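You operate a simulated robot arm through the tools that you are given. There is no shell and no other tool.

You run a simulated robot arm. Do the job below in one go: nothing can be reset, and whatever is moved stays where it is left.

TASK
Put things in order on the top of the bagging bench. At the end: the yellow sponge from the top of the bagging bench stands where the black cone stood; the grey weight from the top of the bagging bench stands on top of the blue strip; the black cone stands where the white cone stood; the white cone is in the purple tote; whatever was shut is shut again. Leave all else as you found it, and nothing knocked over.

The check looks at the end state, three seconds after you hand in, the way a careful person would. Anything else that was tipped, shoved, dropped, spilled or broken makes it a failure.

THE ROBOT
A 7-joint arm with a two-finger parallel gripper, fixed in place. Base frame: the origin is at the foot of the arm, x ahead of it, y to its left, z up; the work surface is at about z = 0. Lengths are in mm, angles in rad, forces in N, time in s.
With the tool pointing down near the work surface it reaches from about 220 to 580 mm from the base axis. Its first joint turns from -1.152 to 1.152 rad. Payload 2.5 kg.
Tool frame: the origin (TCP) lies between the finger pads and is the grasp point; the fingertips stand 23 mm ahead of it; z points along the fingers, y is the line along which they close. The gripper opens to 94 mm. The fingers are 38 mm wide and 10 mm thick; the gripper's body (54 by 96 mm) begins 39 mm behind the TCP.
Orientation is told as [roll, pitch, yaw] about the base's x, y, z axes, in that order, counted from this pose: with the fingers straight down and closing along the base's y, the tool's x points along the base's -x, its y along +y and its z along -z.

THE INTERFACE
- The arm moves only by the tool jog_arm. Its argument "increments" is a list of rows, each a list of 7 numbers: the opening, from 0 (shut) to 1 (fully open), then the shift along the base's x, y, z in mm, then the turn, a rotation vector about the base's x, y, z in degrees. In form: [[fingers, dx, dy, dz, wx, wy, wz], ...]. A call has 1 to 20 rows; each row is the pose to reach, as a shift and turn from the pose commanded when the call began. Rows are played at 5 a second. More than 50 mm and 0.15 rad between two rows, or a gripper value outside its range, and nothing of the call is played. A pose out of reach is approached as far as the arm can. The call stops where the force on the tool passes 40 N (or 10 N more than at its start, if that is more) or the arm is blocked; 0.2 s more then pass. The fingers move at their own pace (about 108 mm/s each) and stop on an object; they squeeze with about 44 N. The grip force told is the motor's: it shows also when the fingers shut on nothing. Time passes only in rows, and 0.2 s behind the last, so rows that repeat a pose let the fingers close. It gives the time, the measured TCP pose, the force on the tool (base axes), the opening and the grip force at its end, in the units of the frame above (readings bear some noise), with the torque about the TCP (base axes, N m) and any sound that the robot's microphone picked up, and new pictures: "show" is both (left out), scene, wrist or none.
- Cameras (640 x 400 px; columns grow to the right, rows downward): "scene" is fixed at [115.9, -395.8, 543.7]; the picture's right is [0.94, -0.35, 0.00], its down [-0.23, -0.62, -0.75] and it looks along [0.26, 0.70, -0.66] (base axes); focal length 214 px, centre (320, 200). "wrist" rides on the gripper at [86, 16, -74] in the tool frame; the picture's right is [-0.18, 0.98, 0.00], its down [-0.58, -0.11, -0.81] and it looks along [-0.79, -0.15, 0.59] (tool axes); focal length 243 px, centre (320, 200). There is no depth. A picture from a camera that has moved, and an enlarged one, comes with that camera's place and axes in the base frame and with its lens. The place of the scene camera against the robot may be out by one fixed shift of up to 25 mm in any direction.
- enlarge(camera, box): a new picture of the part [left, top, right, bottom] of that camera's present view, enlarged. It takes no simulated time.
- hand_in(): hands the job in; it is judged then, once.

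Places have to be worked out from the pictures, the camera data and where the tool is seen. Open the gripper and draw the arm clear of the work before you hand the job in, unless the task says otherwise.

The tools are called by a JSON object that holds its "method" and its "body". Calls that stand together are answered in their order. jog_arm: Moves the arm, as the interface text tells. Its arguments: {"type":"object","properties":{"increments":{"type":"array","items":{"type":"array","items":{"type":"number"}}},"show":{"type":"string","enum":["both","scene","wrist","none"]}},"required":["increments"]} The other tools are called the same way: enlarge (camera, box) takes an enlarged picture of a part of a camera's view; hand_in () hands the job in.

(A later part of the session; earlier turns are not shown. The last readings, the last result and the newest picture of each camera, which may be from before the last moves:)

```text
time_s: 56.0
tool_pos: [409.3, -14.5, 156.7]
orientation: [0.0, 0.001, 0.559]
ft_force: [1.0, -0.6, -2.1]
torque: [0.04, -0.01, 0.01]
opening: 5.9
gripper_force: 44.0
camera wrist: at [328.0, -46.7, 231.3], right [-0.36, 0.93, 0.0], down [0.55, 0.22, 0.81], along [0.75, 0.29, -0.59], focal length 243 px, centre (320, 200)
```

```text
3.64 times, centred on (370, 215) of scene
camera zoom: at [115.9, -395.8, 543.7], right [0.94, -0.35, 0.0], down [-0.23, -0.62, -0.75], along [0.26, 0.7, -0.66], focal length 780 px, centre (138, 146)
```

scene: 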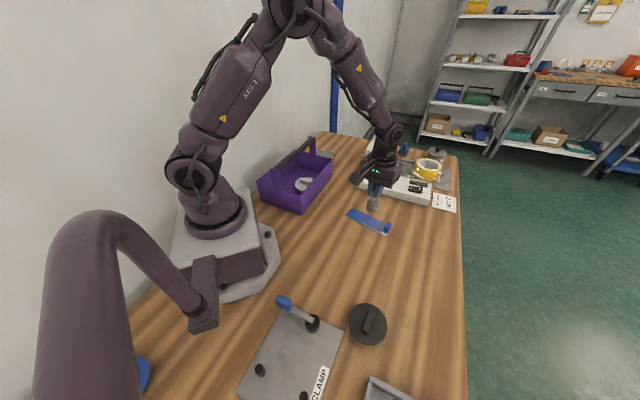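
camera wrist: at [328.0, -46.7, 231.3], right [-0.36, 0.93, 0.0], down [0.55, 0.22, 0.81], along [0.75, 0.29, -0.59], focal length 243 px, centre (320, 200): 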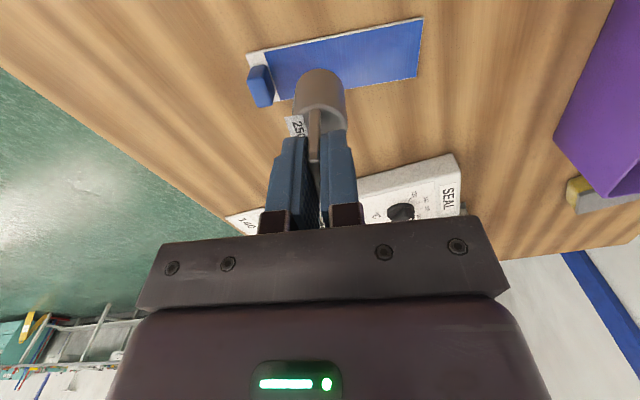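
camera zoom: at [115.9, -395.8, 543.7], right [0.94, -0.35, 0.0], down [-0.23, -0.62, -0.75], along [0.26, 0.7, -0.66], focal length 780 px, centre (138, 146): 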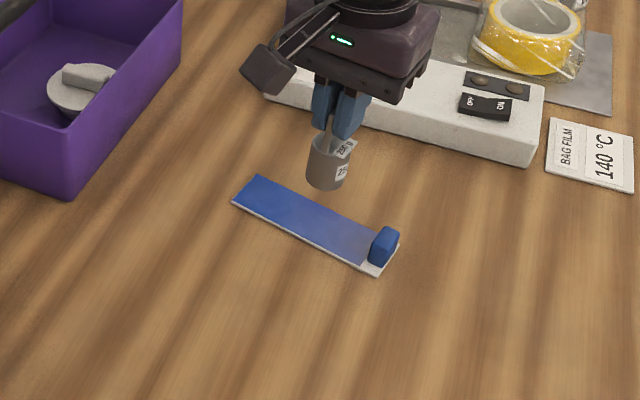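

Weight hangs straight. The blue area is centred about (418,9), 130×46 mm. I move over it and lower to ~10 mm above.

{"method": "jog_arm", "body": {"increments": [[0, 8.6, 23.7, 0, 0, 0, 0], [0, 8.6, 23.7, -25, 0, 0, 0], [0, 8.6, 23.7, -50, 0, 0, 0], [0, 8.6, 23.7, -68, 0, 0, 0], [0, 8.6, 23.7, -68, 0, 0, 0]]}}

{"method": "enlarge", "body": {"camera": "wrist", "box": [180, 20, 480, 240]}}

{"method": "enlarge", "body": {"camera": "scene", "box": [330, 180, 430, 250]}}

```text
time_s: 57.2
tool_pos: [416.9, 8.8, 89.5]
orientation: [-0.001, 0.0, 0.558]
ft_force: [0.5, -0.7, -2.8]
torque: [0.05, 0.03, -0.02]
opening: 5.9
gripper_force: 44.1
camera wrist: at [335.1, -22.7, 162.9], right [-0.36, 0.93, 0.0], down [0.55, 0.22, 0.81], along [0.75, 0.29, -0.59], focal length 243 px, centre (320, 200)
```

scene: 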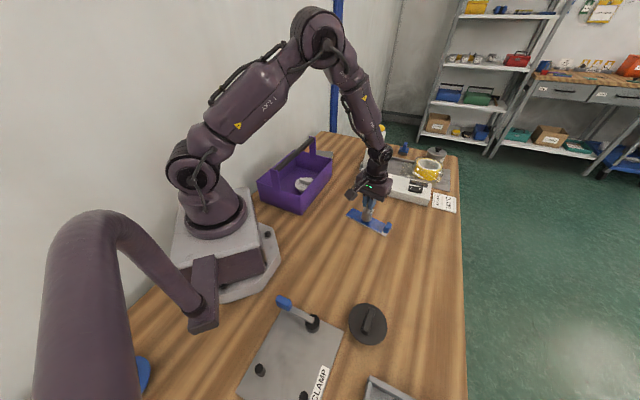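
wrist: 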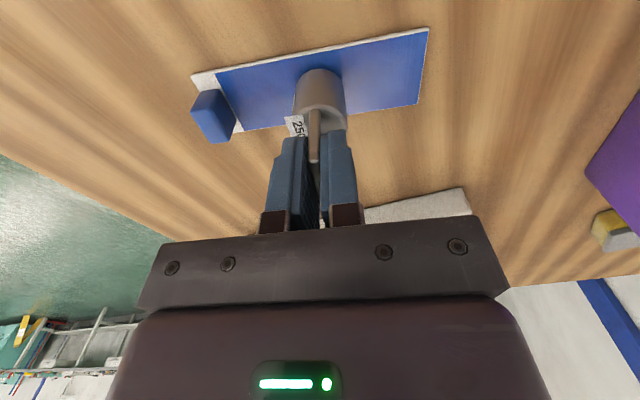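

```text
1.82 times, centred on (330, 130) of wrist
camera zoom: at [335.1, -22.7, 162.9], right [-0.36, 0.93, 0.0], down [0.55, 0.22, 0.81], along [0.75, 0.29, -0.59], focal length 441 px, centre (302, 327)
```

zoom: 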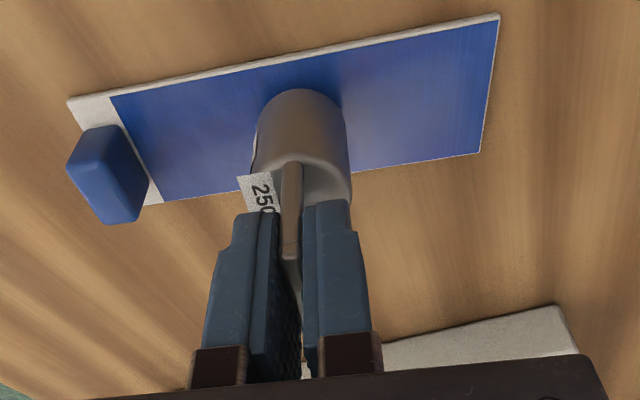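

```text
5.71 times, centred on (380, 215) of scene
camera zoom: at [115.9, -395.8, 543.7], right [0.94, -0.35, 0.0], down [-0.23, -0.62, -0.75], along [0.26, 0.7, -0.66], focal length 1226 px, centre (-23, 114)
```

zoom: 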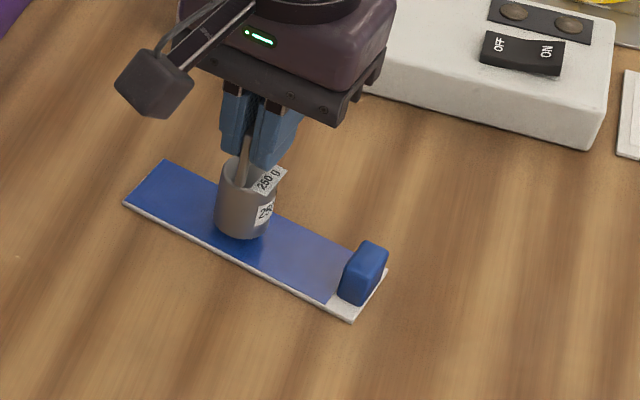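

Weight is over the middle of the blue area. Lowering gently until contact.

{"method": "jog_arm", "body": {"increments": [[0, 0, 0, -3, 0, 0, 0], [0, 0, 0, -6, 0, 0, 0], [0, 0, 0, -6, 0, 0, 0]], "show": "none"}}

{"method": "jog_arm", "body": {"increments": [[0, 0, 0, -1, 0, 0, 0], [0, 0, 0, -1, 0, 0, 0]], "show": "none"}}

{"method": "jog_arm", "body": {"increments": [[0, 0, 0, -1, 0, 0, 0], [0, 0, 0, -1, 0, 0, 0]], "show": "none"}}

```text
time_s: 58.0
tool_pos: [415.8, 9.3, 82.6]
orientation: [0.001, -0.002, 0.558]
ft_force: [-0.3, -0.4, -2.5]
torque: [-0.03, -0.02, 0.02]
opening: 5.8
gripper_force: 44.1
```

```text
time_s: 58.6
tool_pos: [416.8, 8.7, 82.3]
orientation: [0.0, 0.001, 0.559]
ft_force: [-0.5, -0.5, -2.7]
torque: [0.01, 0.0, 0.01]
opening: 5.9
gripper_force: 44.1
```

```text
time_s: 59.2
tool_pos: [416.0, 9.8, 80.2]
orientation: [0.001, 0.0, 0.559]
ft_force: [0.5, -0.2, -2.3]
torque: [-0.02, 0.02, -0.03]
opening: 5.8
gripper_force: 44.3
```

Still hanging free (−2.5 N). Continuing 1 mm at a time.

{"method": "jog_arm", "body": {"increments": [[0, 0, 0, -1, 0, 0, 0], [0, 0, 0, -1, 0, 0, 0]], "show": "none"}}

{"method": "jog_arm", "body": {"increments": [[0, 0, 0, -0.7, 0, 0, 0], [0, 0, 0, -0.7, 0, 0, 0]], "show": "none"}}

```text
time_s: 59.8
tool_pos: [415.9, 8.5, 79.5]
orientation: [0.0, -0.002, 0.558]
ft_force: [-0.6, -0.3, -1.2]
torque: [-0.01, 0.04, -0.01]
opening: 5.8
gripper_force: 44.2
```

```text
time_s: 60.4
tool_pos: [417.6, 8.3, 81.3]
orientation: [-0.001, -0.001, 0.56]
ft_force: [-3.6, -0.6, 12.5]
torque: [-0.06, 0.28, -0.01]
opening: 5.8
gripper_force: 44.4
```

Contact (12 N). Ease up slightly, open, and rise.

{"method": "jog_arm", "body": {"increments": [[0, 0, 0, 0.5, 0, 0, 0], [0.1, 0, 0, 0.5, 0, 0, 0], [0.3, 0, 0, 0.5, 0, 0, 0], [0.35, 0, 0, 0.5, 0, 0, 0], [0.35, 0, 0, 15, 0, 0, 0], [0.35, 0, 0, 40, 0, 0, 0], [0.35, 0, 0, 80, 0, 0, 0], [0.35, -40, -20, 110, 0, 0, 0], [0.35, -80, -30, 130, 0, 0, 0], [0.35, -80, -30, 130, 0, 0, 0]]}}

{"method": "enlarge", "body": {"camera": "scene", "box": [330, 180, 430, 250]}}

{"method": "enlarge", "body": {"camera": "wrist", "box": [200, 0, 640, 240]}}

```text
refused: row 8 steps farther than a row can; nothing moved
```

```text
5.71 times, centred on (380, 215) of scene
camera zoom: at [115.8, -395.8, 543.7], right [0.94, -0.35, 0.0], down [-0.23, -0.62, -0.75], along [0.26, 0.7, -0.66], focal length 1226 px, centre (-23, 114)
```

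zoom: 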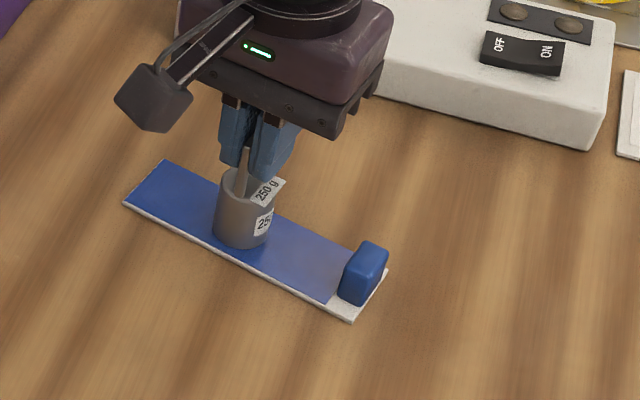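

```text
1.45 times, centred on (420, 120) of wrist
camera zoom: at [335.6, -22.9, 154.4], right [-0.36, 0.93, 0.0], down [0.55, 0.22, 0.81], along [0.75, 0.29, -0.59], focal length 353 px, centre (174, 316)
```

zoom: 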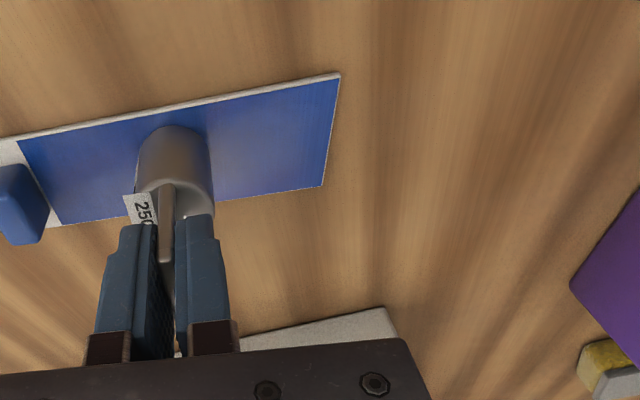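

The move was refused (one step too long); the weight stands on the strip. I redo the release with shorter steps.

{"method": "jog_arm", "body": {"increments": [[0, 0, 0, 0.5, 0, 0, 0], [0.1, 0, 0, 0.5, 0, 0, 0], [0.3, 0, 0, 0.5, 0, 0, 0], [0.35, 0, 0, 0.5, 0, 0, 0], [0.35, 0, 0, 15, 0, 0, 0], [0.35, 0, 0, 40, 0, 0, 0], [0.35, 0, 0, 80, 0, 0, 0], [0.35, -20, -10, 110, 0, 0, 0], [0.35, -50, -20, 130, 0, 0, 0], [0.35, -80, -30, 140, 0, 0, 0], [0.35, -80, -30, 140, 0, 0, 0]]}}

{"method": "enlarge", "body": {"camera": "scene", "box": [330, 180, 430, 250]}}

```text
time_s: 62.8
tool_pos: [336.0, -21.1, 218.9]
orientation: [-0.001, 0.0, 0.558]
ft_force: [0.3, 0.5, 0.4]
torque: [-0.03, -0.01, 0.02]
opening: 32.8
gripper_force: 0.0
camera wrist: at [255.9, -52.5, 292.8], right [-0.36, 0.93, 0.0], down [0.55, 0.22, 0.81], along [0.75, 0.29, -0.59], focal length 243 px, centre (320, 200)
```

scene: 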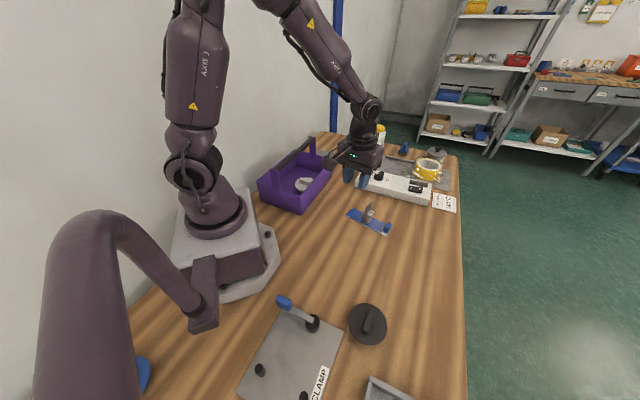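
wrist: 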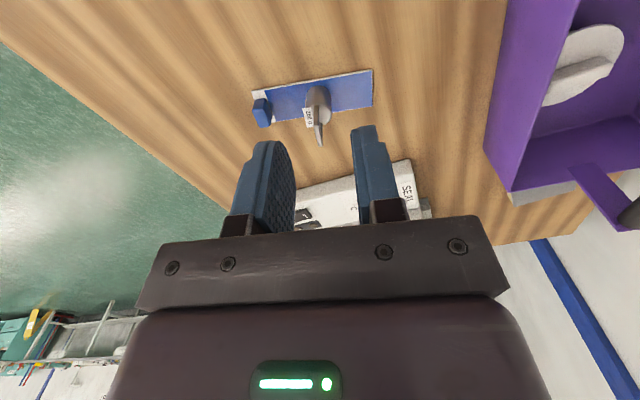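

```text
5.71 times, centred on (380, 215) of scene
camera zoom: at [115.9, -395.8, 543.7], right [0.94, -0.35, 0.0], down [-0.23, -0.62, -0.75], along [0.26, 0.7, -0.66], focal length 1226 px, centre (-23, 114)
```

zoom: 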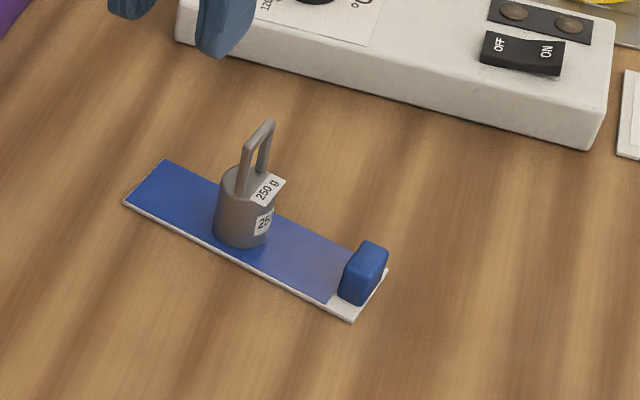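

Weight stands on the strip, which hasn't moved. Now to the sponge at about (424,430): I approach high around the tote, turning to yaw −30° so the fingers close across its 60 mm side.

{"method": "jog_arm", "body": {"increments": [[0.8, 23, 44, 0, 0, 0, -7], [0.8, 46, 88, 0, 0, 0, -14], [0.8, 69, 132, 0, 0, 0, -21], [0.8, 92, 176, 0, 0, 0, -28], [0.8, 110, 215, 0, 0, 0, -35], [0.8, 105, 260, 0, 0, 0, -42], [0.8, 95, 305, 0, 0, 0, -49], [0.8, 85, 350, 0, 0, 0, -56], [0.8, 75, 395, 0, 0, 0, -62], [0.8, 75, 395, 0, 0, 0, -62]]}}

{"method": "enlarge", "body": {"camera": "wrist", "box": [160, 0, 480, 220]}}

```text
time_s: 65.0
tool_pos: [410.0, 374.6, 218.9]
orientation: [-0.001, 0.0, -0.523]
ft_force: [-0.2, 0.3, -0.4]
torque: [0.04, -0.03, -0.02]
opening: 75.2
gripper_force: 0.0
camera wrist: at [344.2, 431.4, 293.3], right [0.65, 0.76, 0.0], down [0.45, -0.39, 0.81], along [0.61, -0.53, -0.59], focal length 243 px, centre (320, 200)
```

scene: 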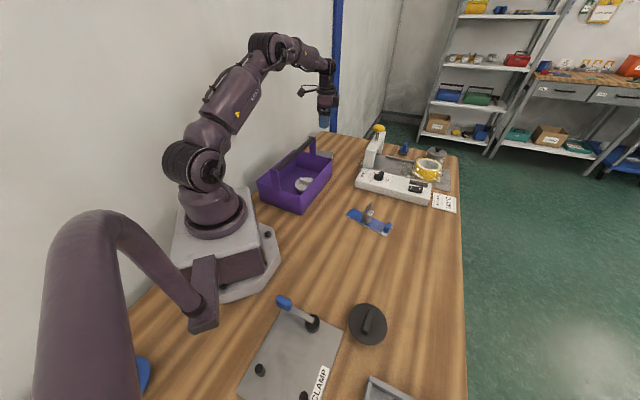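
wrist: 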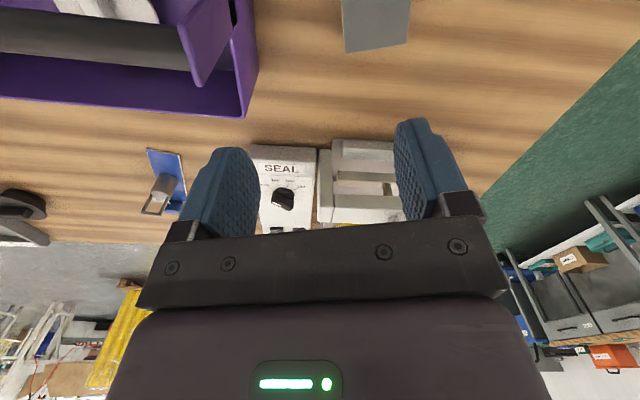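

```text
1.82 times, centred on (320, 110) of wrist
camera zoom: at [344.2, 431.4, 293.3], right [0.65, 0.76, 0.0], down [0.45, -0.39, 0.81], along [0.61, -0.53, -0.59], focal length 441 px, centre (320, 364)
```

zoom: 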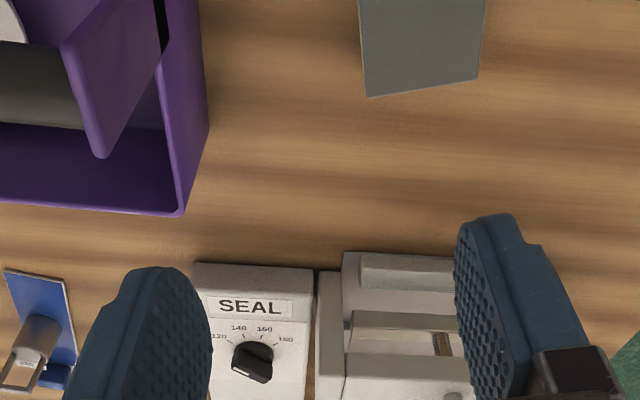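

Sponge centre confirmed at about (424,428). I test the reach above it.

{"method": "jog_arm", "body": {"increments": [[0.8, 5, 18, -20, 0, 0, 0], [0.8, 10, 36, -40, 0, 0, 0], [0.8, 14, 54, -60, 0, 0, 0], [0.8, 14, 54, -80, 0, 0, 0], [0.8, 14, 54, -80, 0, 0, 0]]}}

```text
time_s: 66.2
tool_pos: [423.5, 428.6, 139.0]
orientation: [0.001, -0.001, -0.524]
ft_force: [1.0, -0.1, 0.1]
torque: [0.0, -0.03, 0.0]
opening: 75.1
gripper_force: 0.0
out of reach, approached as far as the arm can: row 3
camera wrist: at [357.4, 485.7, 213.7], right [0.65, 0.76, 0.0], down [0.45, -0.39, 0.81], along [0.61, -0.52, -0.59], focal length 243 px, centre (320, 200)
```

scene: 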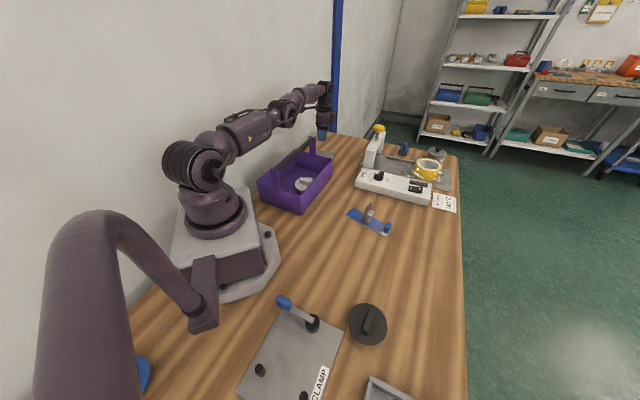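
wrist: 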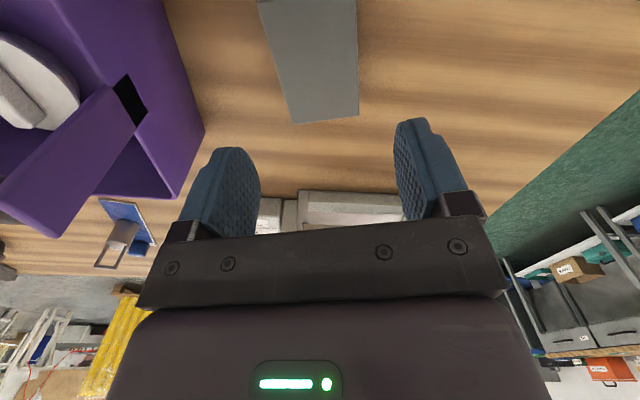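

Reached. I enlarge to refine the sponge pose relative to the fingers.

{"method": "enlarge", "body": {"camera": "wrist", "box": [160, 0, 480, 220]}}

{"method": "enlarge", "body": {"camera": "scene", "box": [220, 60, 380, 180]}}

```text
1.82 times, centred on (320, 110) of wrist
camera zoom: at [357.4, 485.7, 213.7], right [0.65, 0.76, 0.0], down [0.45, -0.39, 0.81], along [0.61, -0.52, -0.59], focal length 441 px, centre (320, 364)
```

zoom: 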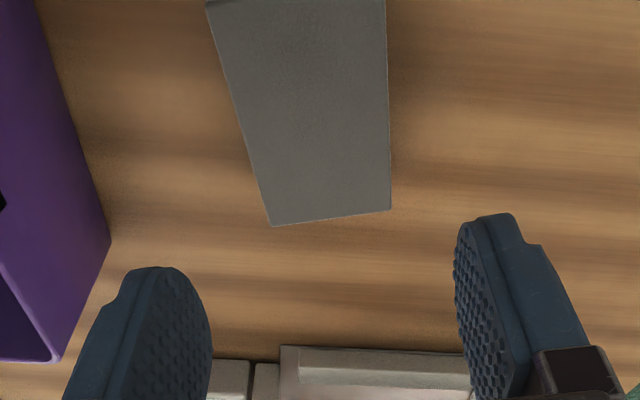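

```text
3.33 times, centred on (300, 120) of scene
camera zoom: at [115.9, -395.8, 543.7], right [0.94, -0.35, 0.0], down [-0.23, -0.62, -0.75], along [0.26, 0.7, -0.66], focal length 715 px, centre (387, 467)
```

zoom: 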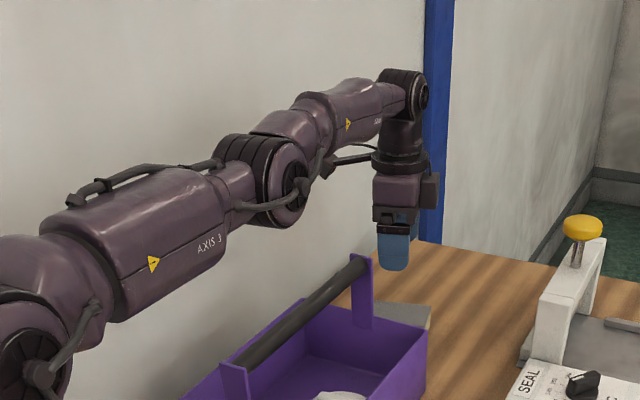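

Centre about (424.5,426.5), yaw matches. Opening a bit wider and descending to z≈60 to check clearance of the forearm over the tote.

{"method": "jog_arm", "body": {"increments": [[0.9, 1, -2, -20, 0, 0, -1], [0.9, 1, -2, -45, 0, 0, -1], [0.9, 1, -2, -65, 0, 0, -1], [0.9, 1, -2, -80, 0, 0, -1], [0.9, 1, -2, -80, 0, 0, -1]]}}

{"method": "enlarge", "body": {"camera": "wrist", "box": [160, 20, 480, 240]}}

{"method": "enlarge", "body": {"camera": "scene", "box": [220, 80, 380, 220]}}

```text
time_s: 67.4
tool_pos: [421.5, 420.1, 59.3]
orientation: [-0.001, 0.0, -0.542]
ft_force: [0.0, -0.6, -0.2]
torque: [0.0, 0.0, 0.0]
opening: 84.5
gripper_force: 0.1
out of reach, approached as far as the arm can: row 2, 3, 4, 5
camera wrist: at [357.0, 479.2, 134.0], right [0.66, 0.75, 0.0], down [0.44, -0.39, 0.81], along [0.6, -0.53, -0.59], focal length 243 px, centre (320, 200)
```

scene: 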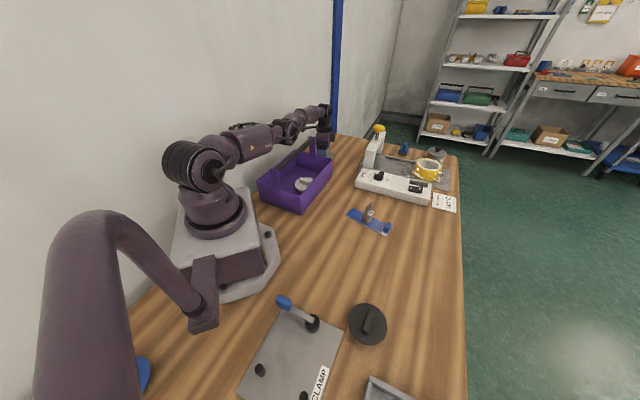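
wrist: 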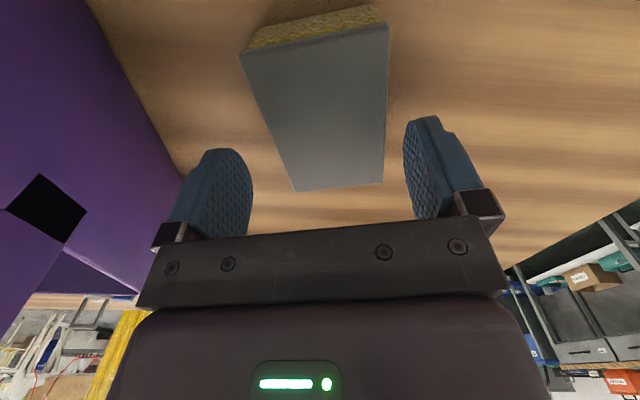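

```text
1.82 times, centred on (320, 130) of wrist
camera zoom: at [357.0, 479.2, 134.0], right [0.66, 0.75, 0.0], down [0.44, -0.39, 0.81], along [0.6, -0.53, -0.59], focal length 441 px, centre (320, 327)
```

zoom: 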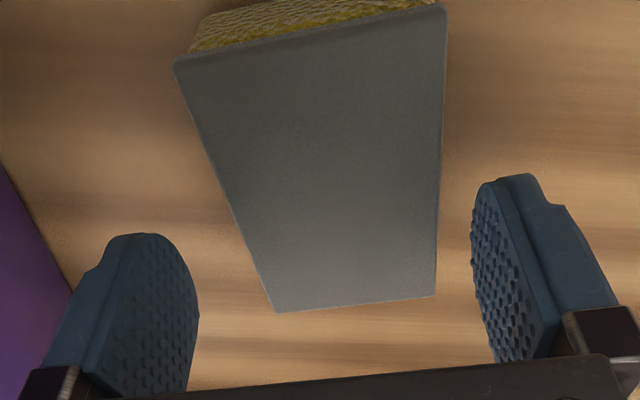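

```text
2.86 times, centred on (300, 150) of scene
camera zoom: at [115.9, -395.8, 543.7], right [0.94, -0.35, 0.0], down [-0.23, -0.62, -0.75], along [0.26, 0.7, -0.66], focal length 613 px, centre (377, 343)
```

zoom: 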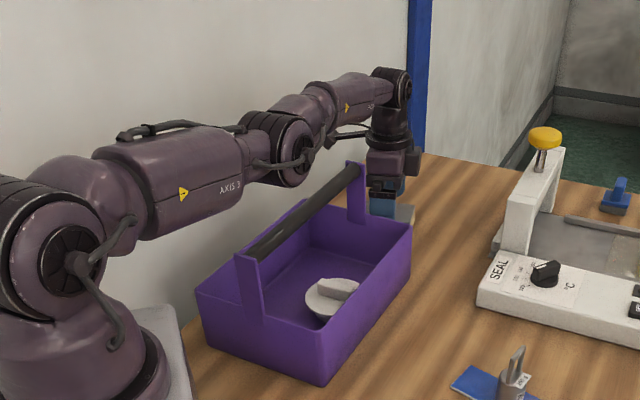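

At low z the reach ends around r≈595, and the sponge centre (≈423.5,426.7) is at r≈602. I'll offset the TCP ~12 mm inward along the closing line (far finger then draws the sponge in) and 14 mm along its length, with full opening.

{"method": "jog_arm", "body": {"increments": [[1, -8, 1.8, 0, 0, 0, 0], [1, -16.2, 3.6, 0, 0, 0, 0], [1, -16.2, 3.6, 0, 0, 0, 0], [1, -16.2, 3.6, -8, 0, 0, 0], [1, -16.2, 3.6, -8, 0, 0, 0]], "show": "wrist"}}

{"method": "enlarge", "body": {"camera": "wrist", "box": [160, 20, 480, 240]}}

```text
time_s: 68.6
tool_pos: [409.0, 429.4, 49.2]
orientation: [-0.002, 0.001, -0.541]
ft_force: [-0.1, -0.5, -0.5]
torque: [0.0, 0.01, -0.02]
opening: 94.1
gripper_force: 0.0
out of reach, approached as far as the arm can: row 2, 3, 4, 5
camera wrist: at [344.6, 487.7, 125.1], right [0.66, 0.75, 0.0], down [0.44, -0.39, 0.81], along [0.6, -0.54, -0.59], focal length 243 px, centre (320, 200)
```

wrist: 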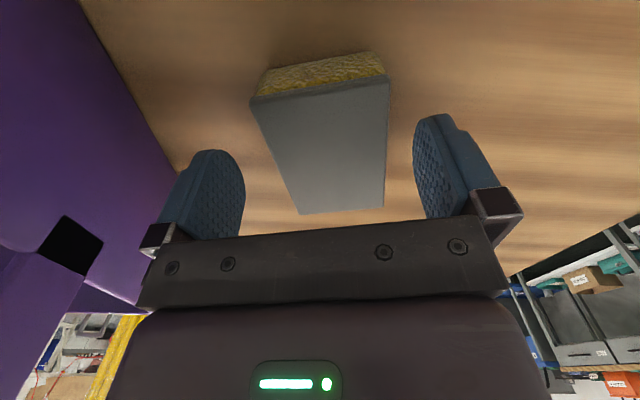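

```text
1.82 times, centred on (320, 130) of wrist
camera zoom: at [344.6, 487.7, 125.1], right [0.66, 0.75, 0.0], down [0.44, -0.39, 0.81], along [0.6, -0.54, -0.59], focal length 441 px, centre (320, 327)
```

zoom: 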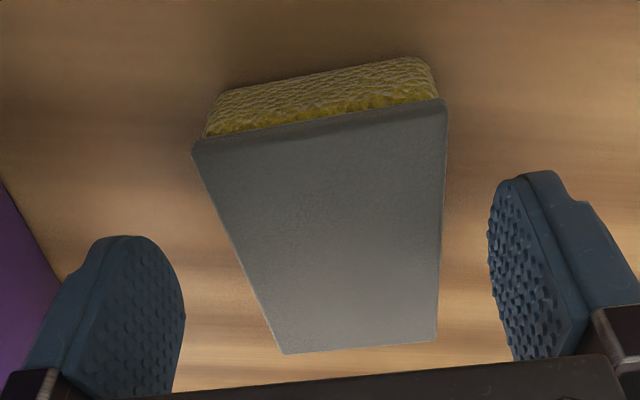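

Now at r≈593. I move to about (405,424) and descend to z≈32 so the pads cover the sponge's sides.

{"method": "jog_arm", "body": {"increments": [[1, -3, -6.5, 0, 0, 0, 0], [1, -3, -6.5, -8, 0, 0, 0], [1, -3, -6.5, -16, 0, 0, 0], [1, -3, -6.5, -19, 0, 0, 0], [1, -3, -6.5, -19, 0, 0, 0]]}}

{"method": "enlarge", "body": {"camera": "wrist", "box": [160, 20, 480, 240]}}

{"method": "enlarge", "body": {"camera": "scene", "box": [220, 80, 380, 220]}}

```text
time_s: 69.8
tool_pos: [408.5, 426.0, 31.0]
orientation: [-0.002, 0.002, -0.543]
ft_force: [-0.5, 0.2, -0.5]
torque: [0.04, 0.04, -0.01]
opening: 94.2
gripper_force: 0.0
out of reach, approached as far as the arm can: row 1, 2, 3, 4, 5
camera wrist: at [343.5, 484.3, 105.9], right [0.66, 0.75, 0.0], down [0.44, -0.39, 0.81], along [0.6, -0.54, -0.59], focal length 243 px, centre (320, 200)
```

scene: 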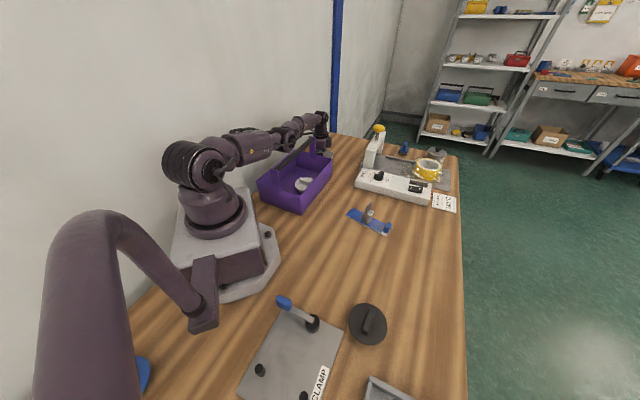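
wrist: 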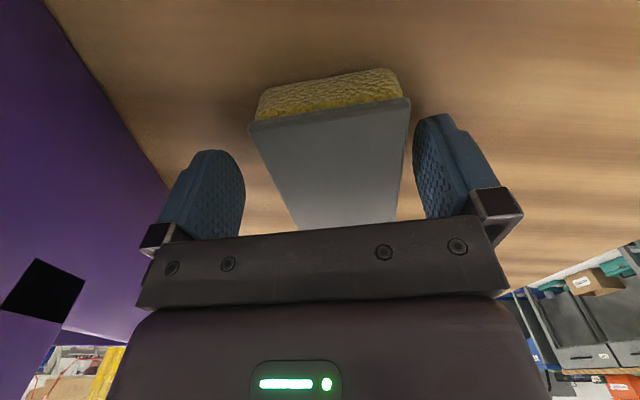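

```text
1.82 times, centred on (320, 130) of wrist
camera zoom: at [343.5, 484.3, 105.9], right [0.66, 0.75, 0.0], down [0.44, -0.39, 0.81], along [0.6, -0.54, -0.59], focal length 441 px, centre (320, 327)
```

zoom: 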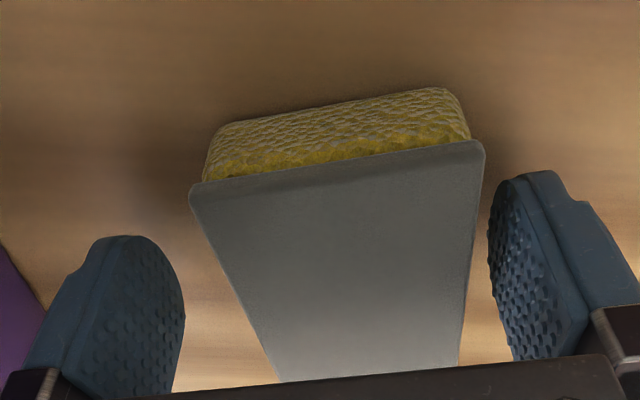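

```text
2.86 times, centred on (300, 150) of scene
camera zoom: at [115.9, -395.8, 543.7], right [0.94, -0.35, 0.0], down [-0.23, -0.62, -0.75], along [0.26, 0.7, -0.66], focal length 613 px, centre (377, 343)
```

zoom: 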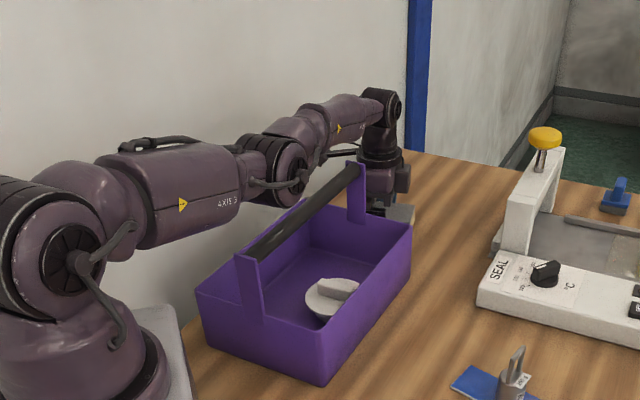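

The fingers flank the sponge (tips z≈8). Closing; the far finger will draw it in a few mm.

{"method": "jog_arm", "body": {"increments": [[0.85, 0, 0, 0, 0, 0, 0], [0.75, 0, 0, 0, 0, 0, 0], [0.65, 0, 0, 0, 0, 0, 0], [0.5, 0, 0, 0, 0, 0, 0], [0.4, 0, 0, 0, 0, 0, 0], [0.4, 0, 0, 0, 0, 0, 0]]}}

{"method": "enlarge", "body": {"camera": "wrist", "box": [160, 20, 480, 240]}}

```text
time_s: 71.2
tool_pos: [407.8, 425.9, 30.6]
orientation: [-0.001, 0.0, -0.541]
ft_force: [0.0, -0.3, -0.9]
torque: [-0.06, -0.02, 0.0]
opening: 58.4
gripper_force: 43.8
camera wrist: at [343.5, 484.3, 106.0], right [0.66, 0.75, 0.0], down [0.44, -0.39, 0.81], along [0.6, -0.54, -0.59], focal length 243 px, centre (320, 200)
```

scene: 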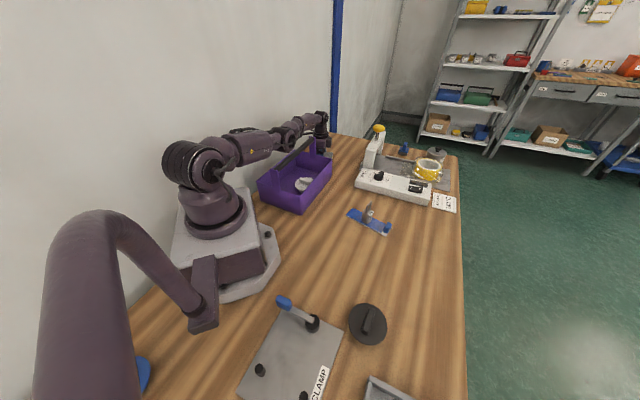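
wrist: 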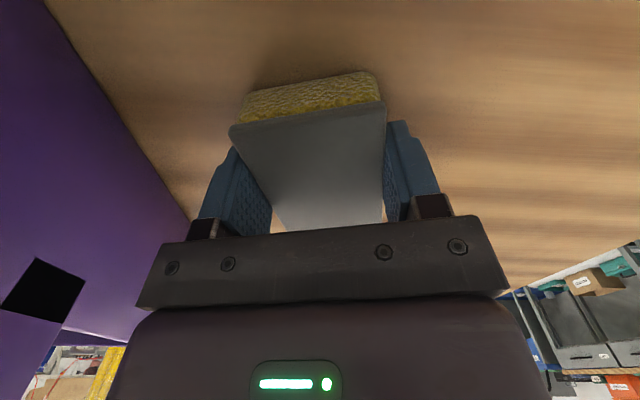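

```text
1.82 times, centred on (320, 130) of wrist
camera zoom: at [343.5, 484.3, 106.0], right [0.66, 0.75, 0.0], down [0.44, -0.39, 0.81], along [0.6, -0.54, -0.59], focal length 441 px, centre (320, 327)
```

zoom: 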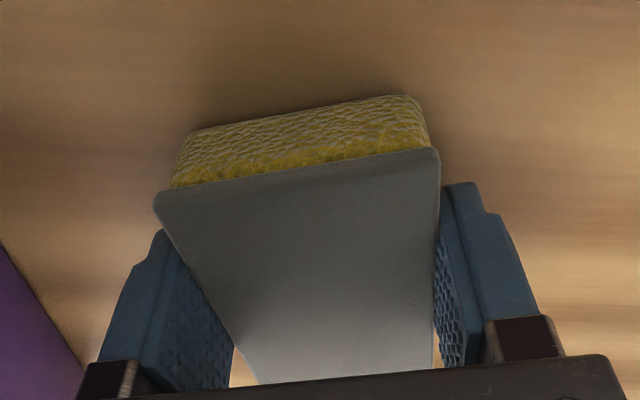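

Gripped at 58.4 mm. Lift and check the hold.

{"method": "jog_arm", "body": {"increments": [[0.4, 0, 0, 4, 0, 0, 0], [0.4, 0, 0, 15, 0, 0, 0], [0.4, 0, 0, 35, 0, 0, 0], [0.4, 0, 0, 60, 0, 0, 0], [0.4, 0, 0, 85, 0, 0, 0], [0.4, 0, 0, 85, 0, 0, 0]]}}

{"method": "enlarge", "body": {"camera": "wrist", "box": [160, 20, 480, 240]}}

{"method": "enlarge", "body": {"camera": "scene", "box": [220, 60, 380, 220]}}

```text
time_s: 72.6
tool_pos: [415.6, 433.0, 115.7]
orientation: [-0.001, 0.0, -0.541]
ft_force: [0.5, 0.5, -0.7]
torque: [0.02, -0.02, 0.02]
opening: 58.8
gripper_force: 43.9
out of reach, approached as far as the arm can: row 2, 3, 4, 5, 6
camera wrist: at [350.5, 491.4, 190.4], right [0.66, 0.75, 0.0], down [0.44, -0.39, 0.81], along [0.6, -0.54, -0.59], focal length 243 px, centre (320, 200)
```

scene: 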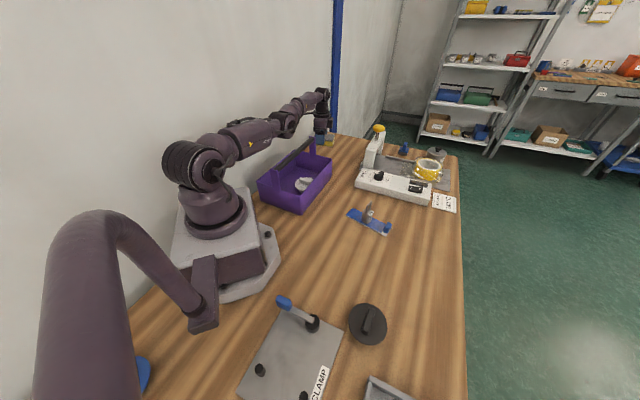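
wrist: 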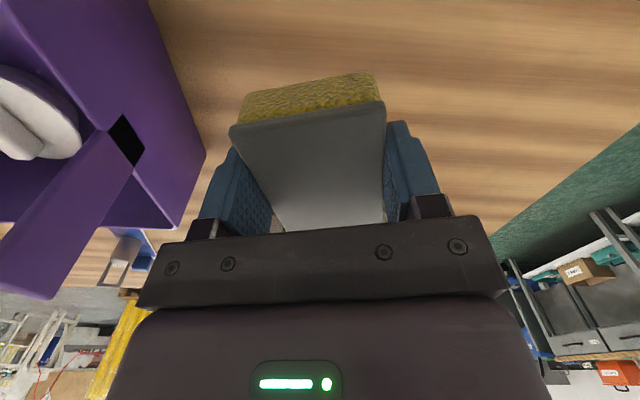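

```text
1.82 times, centred on (320, 130) of wrist
camera zoom: at [350.5, 491.4, 190.4], right [0.66, 0.75, 0.0], down [0.44, -0.39, 0.81], along [0.6, -0.54, -0.59], focal length 441 px, centre (320, 327)
```

zoom: 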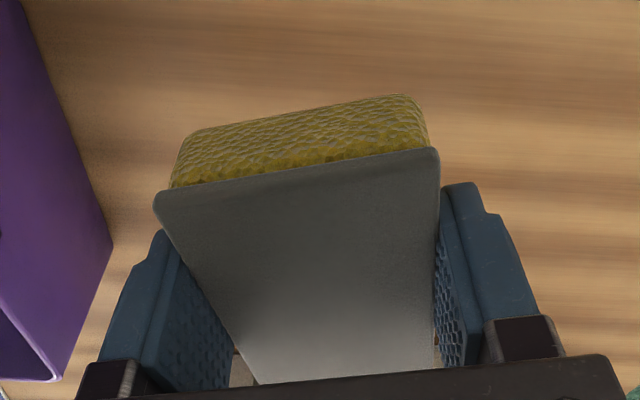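

```text
2.50 times, centred on (300, 140) of scene
camera zoom: at [115.9, -395.8, 543.7], right [0.94, -0.35, 0.0], down [-0.23, -0.62, -0.75], along [0.26, 0.7, -0.66], focal length 536 px, centre (370, 350)
```

zoom: 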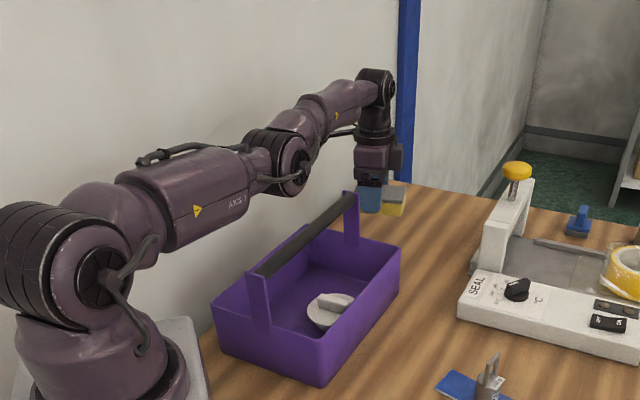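

Held firmly and level. The arm was near full stretch, so I retreat in small steps along an arc away from the tote's end and check the elbow's behaviour.

{"method": "jog_arm", "body": {"increments": [[0.4, 3, -10, 8, 0, 0, 0], [0.4, 6, -20, 16, 0, 0, 0], [0.4, 10, -32, 24, 0, 0, 0], [0.4, 14, -45, 32, 0, 0, 0], [0.4, 14, -45, 32, 0, 0, 0]]}}

{"method": "enlarge", "body": {"camera": "scene", "box": [180, 60, 380, 220]}}

```text
time_s: 73.8
tool_pos: [444.9, 402.6, 147.8]
orientation: [-0.001, 0.001, -0.542]
ft_force: [0.7, -1.0, -0.1]
torque: [0.04, 0.02, 0.01]
opening: 58.5
gripper_force: 43.3
out of reach, approached as far as the arm can: row 1, 2, 3, 4, 5
camera wrist: at [381.3, 460.6, 222.6], right [0.66, 0.75, 0.0], down [0.44, -0.39, 0.81], along [0.6, -0.54, -0.59], focal length 243 px, centre (320, 200)
```

scene: 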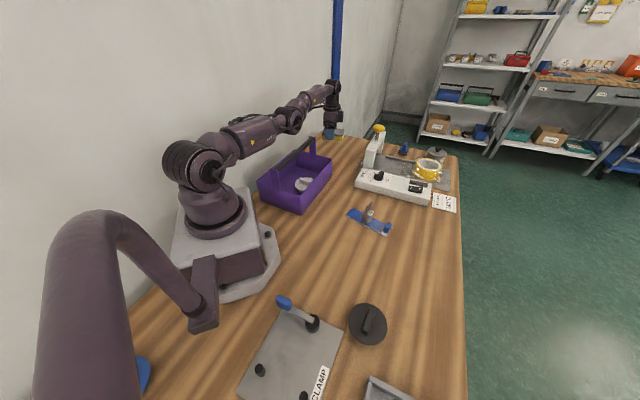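
wrist: 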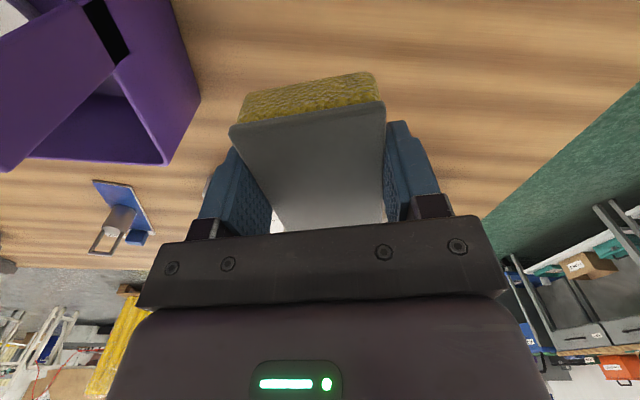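

```text
2.50 times, centred on (280, 140) of scene
camera zoom: at [115.9, -395.8, 543.7], right [0.94, -0.35, 0.0], down [-0.23, -0.62, -0.75], along [0.26, 0.7, -0.66], focal length 536 px, centre (420, 350)
```

zoom: 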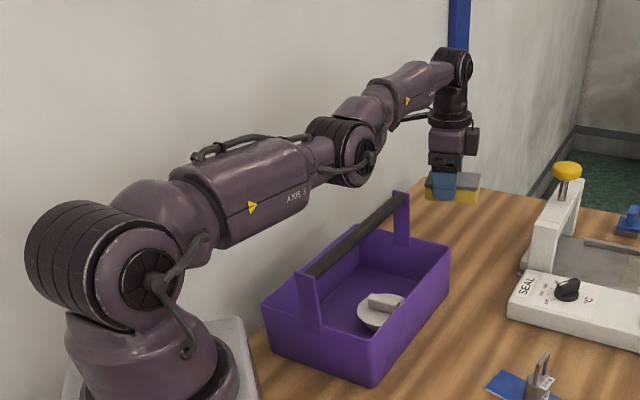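

The arm stays on its reach limit (r≈600). I pull further inward along a free corridor (between tote and sealer tower) to get out of full stretch.

{"method": "jog_arm", "body": {"increments": [[0.4, -4, -14, 4, 0, 0, 0], [0.4, -8, -28, 8, 0, 0, 0], [0.4, -12, -42, 12, 0, 0, 0], [0.4, -12, -42, 12, 0, 0, 0]]}}

{"method": "enlarge", "body": {"camera": "scene", "box": [180, 60, 420, 220]}}

```text
time_s: 74.8
tool_pos: [460.8, 385.1, 160.9]
orientation: [0.0, 0.0, -0.541]
ft_force: [-0.9, 0.3, 0.5]
torque: [-0.03, 0.05, 0.03]
opening: 58.6
gripper_force: 43.6
out of reach, approached as far as the arm can: row 1, 2, 3, 4
camera wrist: at [396.3, 443.0, 236.5], right [0.66, 0.75, 0.0], down [0.44, -0.39, 0.81], along [0.6, -0.54, -0.59], focal length 243 px, centre (320, 200)
```

scene: 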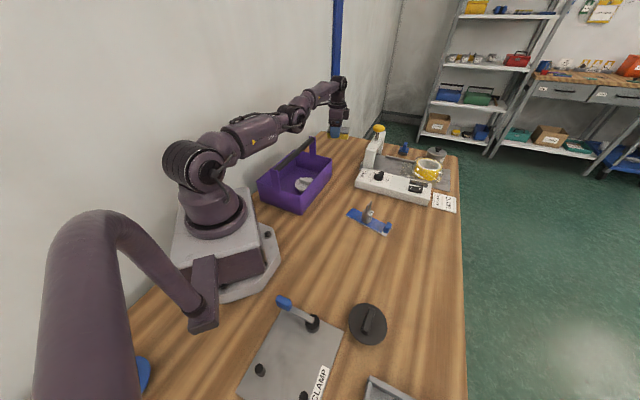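
wrist: 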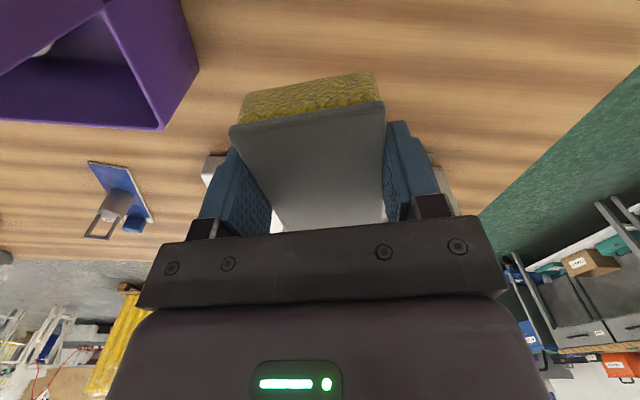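

```text
2.50 times, centred on (300, 140) of scene
camera zoom: at [115.9, -395.8, 543.7], right [0.94, -0.35, 0.0], down [-0.23, -0.62, -0.75], along [0.26, 0.7, -0.66], focal length 536 px, centre (370, 350)
```

zoom: 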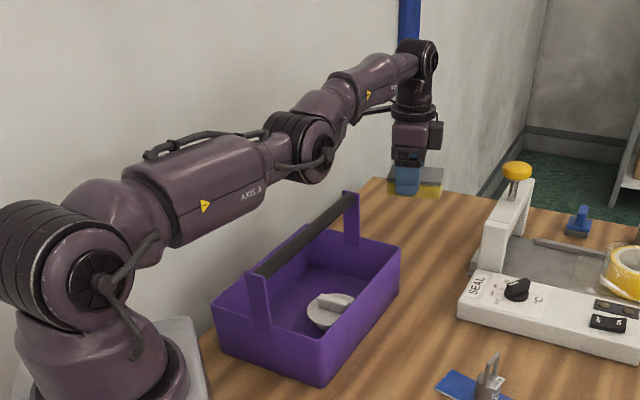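

Motion is only tangential — the elbow is straight (singular). Combining a downward move with an inward pull should make the elbow bend; below is free bench here, so I try that.

{"method": "jog_arm", "body": {"increments": [[0.4, -5, -4, -16, 0, 0, 0], [0.4, -10, -8, -32, 0, 0, 0], [0.4, -15, -12, -48, 0, 0, 0], [0.4, -20, -16, -64, 0, 0, 0], [0.4, -25, -20, -80, 0, 0, 0], [0.4, -25, -20, -80, 0, 0, 0]]}}

{"method": "enlarge", "body": {"camera": "scene", "box": [180, 60, 420, 220]}}

```text
time_s: 76.2
tool_pos: [457.6, 383.8, 77.0]
orientation: [0.0, -0.001, -0.541]
ft_force: [0.2, -0.1, 0.1]
torque: [-0.01, 0.0, 0.01]
opening: 58.6
gripper_force: 44.6
out of reach, approached as far as the arm can: row 1, 2, 3, 4, 5, 6
camera wrist: at [392.9, 441.6, 151.7], right [0.66, 0.75, 0.0], down [0.44, -0.39, 0.81], along [0.6, -0.54, -0.59], focal length 243 px, centre (320, 200)
```

scene: 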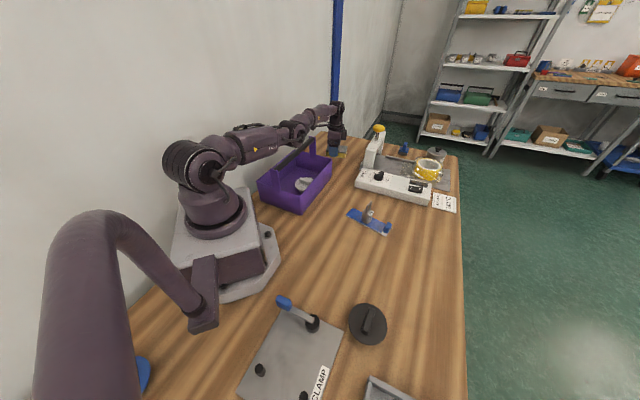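
wrist: 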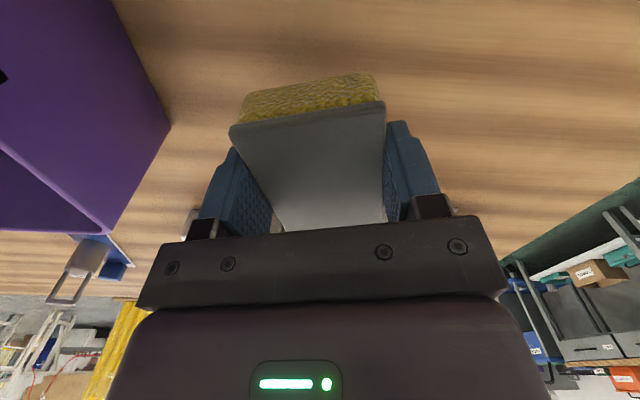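

```text
2.50 times, centred on (300, 140) of scene
camera zoom: at [115.9, -395.8, 543.7], right [0.94, -0.35, 0.0], down [-0.23, -0.62, -0.75], along [0.26, 0.7, -0.66], focal length 536 px, centre (370, 350)
```

zoom: 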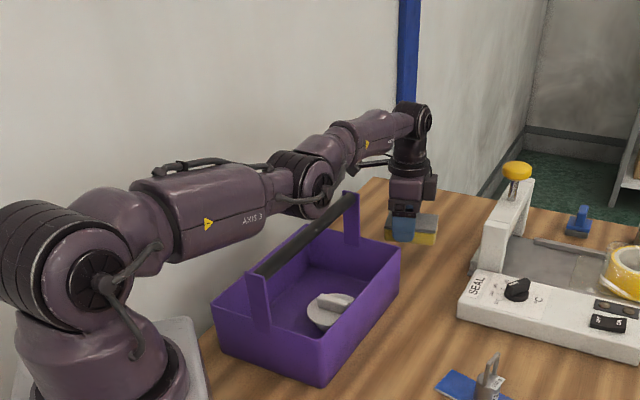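

Still stuck at the limit: the elbow probably sits just past straight on the wrong side of its range. I'll push slightly outward to pass through straight, then move down and inward.

{"method": "jog_arm", "body": {"increments": [[0.4, 4, 3, 0, 0, 0, 0], [0.4, 8, 7, 0, 0, 0, 0], [0.4, 15, 13, 0, 0, 0, 0], [0.4, 15, 13, 0, 0, 0, 0]], "show": "none"}}

{"method": "jog_arm", "body": {"increments": [[0.4, 0, 0, -10, 0, 0, 0], [0.4, -4, -3, -20, 0, 0, 0], [0.4, -10, -8, -30, 0, 0, 0], [0.4, -18, -15, -30, 0, 0, 0], [0.4, -26, -22, -30, 0, 0, 0], [0.4, -26, -22, -30, 0, 0, 0]], "show": "scene"}}

{"method": "enlarge", "body": {"camera": "scene", "box": [180, 60, 420, 220]}}

```text
time_s: 77.2
tool_pos: [458.3, 384.7, 81.0]
orientation: [0.0, 0.0, -0.541]
ft_force: [0.4, 0.4, -0.2]
torque: [-0.04, 0.05, 0.02]
opening: 58.6
gripper_force: 43.9
out of reach, approached as far as the arm can: row 1, 2, 3, 4
```

```text
time_s: 78.6
tool_pos: [454.0, 382.0, 48.3]
orientation: [0.0, 0.0, -0.54]
ft_force: [-0.1, -0.8, 0.0]
torque: [-0.01, -0.01, 0.02]
opening: 58.7
gripper_force: 44.1
out of reach, approached as far as the arm can: row 3, 4, 5, 6
```

scene: 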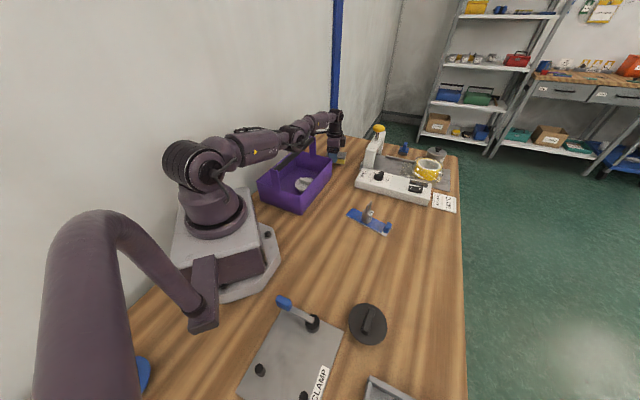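

```text
2.50 times, centred on (300, 140) of scene
camera zoom: at [115.9, -395.8, 543.7], right [0.94, -0.35, 0.0], down [-0.23, -0.62, -0.75], along [0.26, 0.7, -0.66], focal length 536 px, centre (370, 350)
```

zoom: 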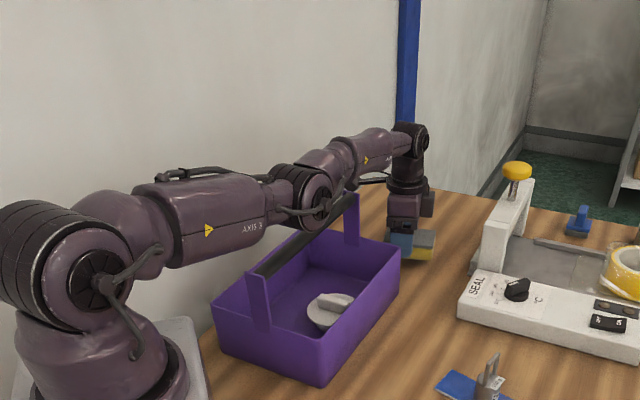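

Down-moves keep landing in the same bad branch, so I'll do the opposite: press outward while moving up through full stretch, then pull inward.

{"method": "jog_arm", "body": {"increments": [[0.4, 8, 7, 15, 0, 0, 0], [0.4, 14, 12, 35, 0, 0, 0], [0.4, 16, 14, 60, 0, 0, 0], [0.4, 16, 14, 85, 0, 0, 0], [0.4, 16, 14, 110, 0, 0, 0], [0.4, 12, 10, 130, 0, 0, 0], [0.4, 4, 3, 145, 0, 0, 0], [0.4, -4, -3, 160, 0, 0, 0], [0.4, -12, -10, 170, 0, 0, 0], [0.4, -20, -17, 180, 0, 0, 0], [0.4, -20, -17, 180, 0, 0, 0]], "show": "scene"}}

{"method": "enlarge", "body": {"camera": "scene", "box": [180, 40, 420, 220]}}

```text
time_s: 81.0
tool_pos: [435.2, 363.9, 228.7]
orientation: [0.0, -0.001, -0.54]
ft_force: [-0.5, 0.3, -0.8]
torque: [-0.02, -0.02, 0.0]
opening: 58.7
gripper_force: 43.8
out of reach, approached as far as the arm can: row 1, 2, 3, 4, 5, 6
```

scene: 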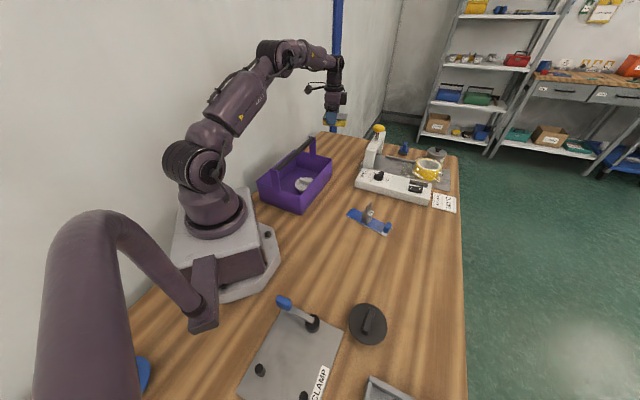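

```text
2.22 times, centred on (300, 130) of scene
camera zoom: at [115.9, -395.8, 543.7], right [0.94, -0.35, 0.0], down [-0.23, -0.62, -0.75], along [0.26, 0.7, -0.66], focal length 477 px, centre (364, 356)
```

zoom: 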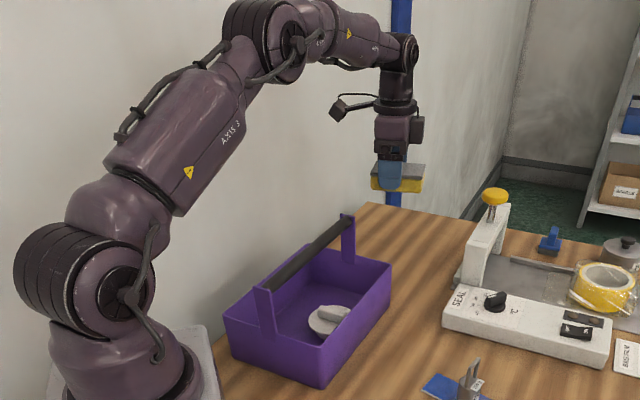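

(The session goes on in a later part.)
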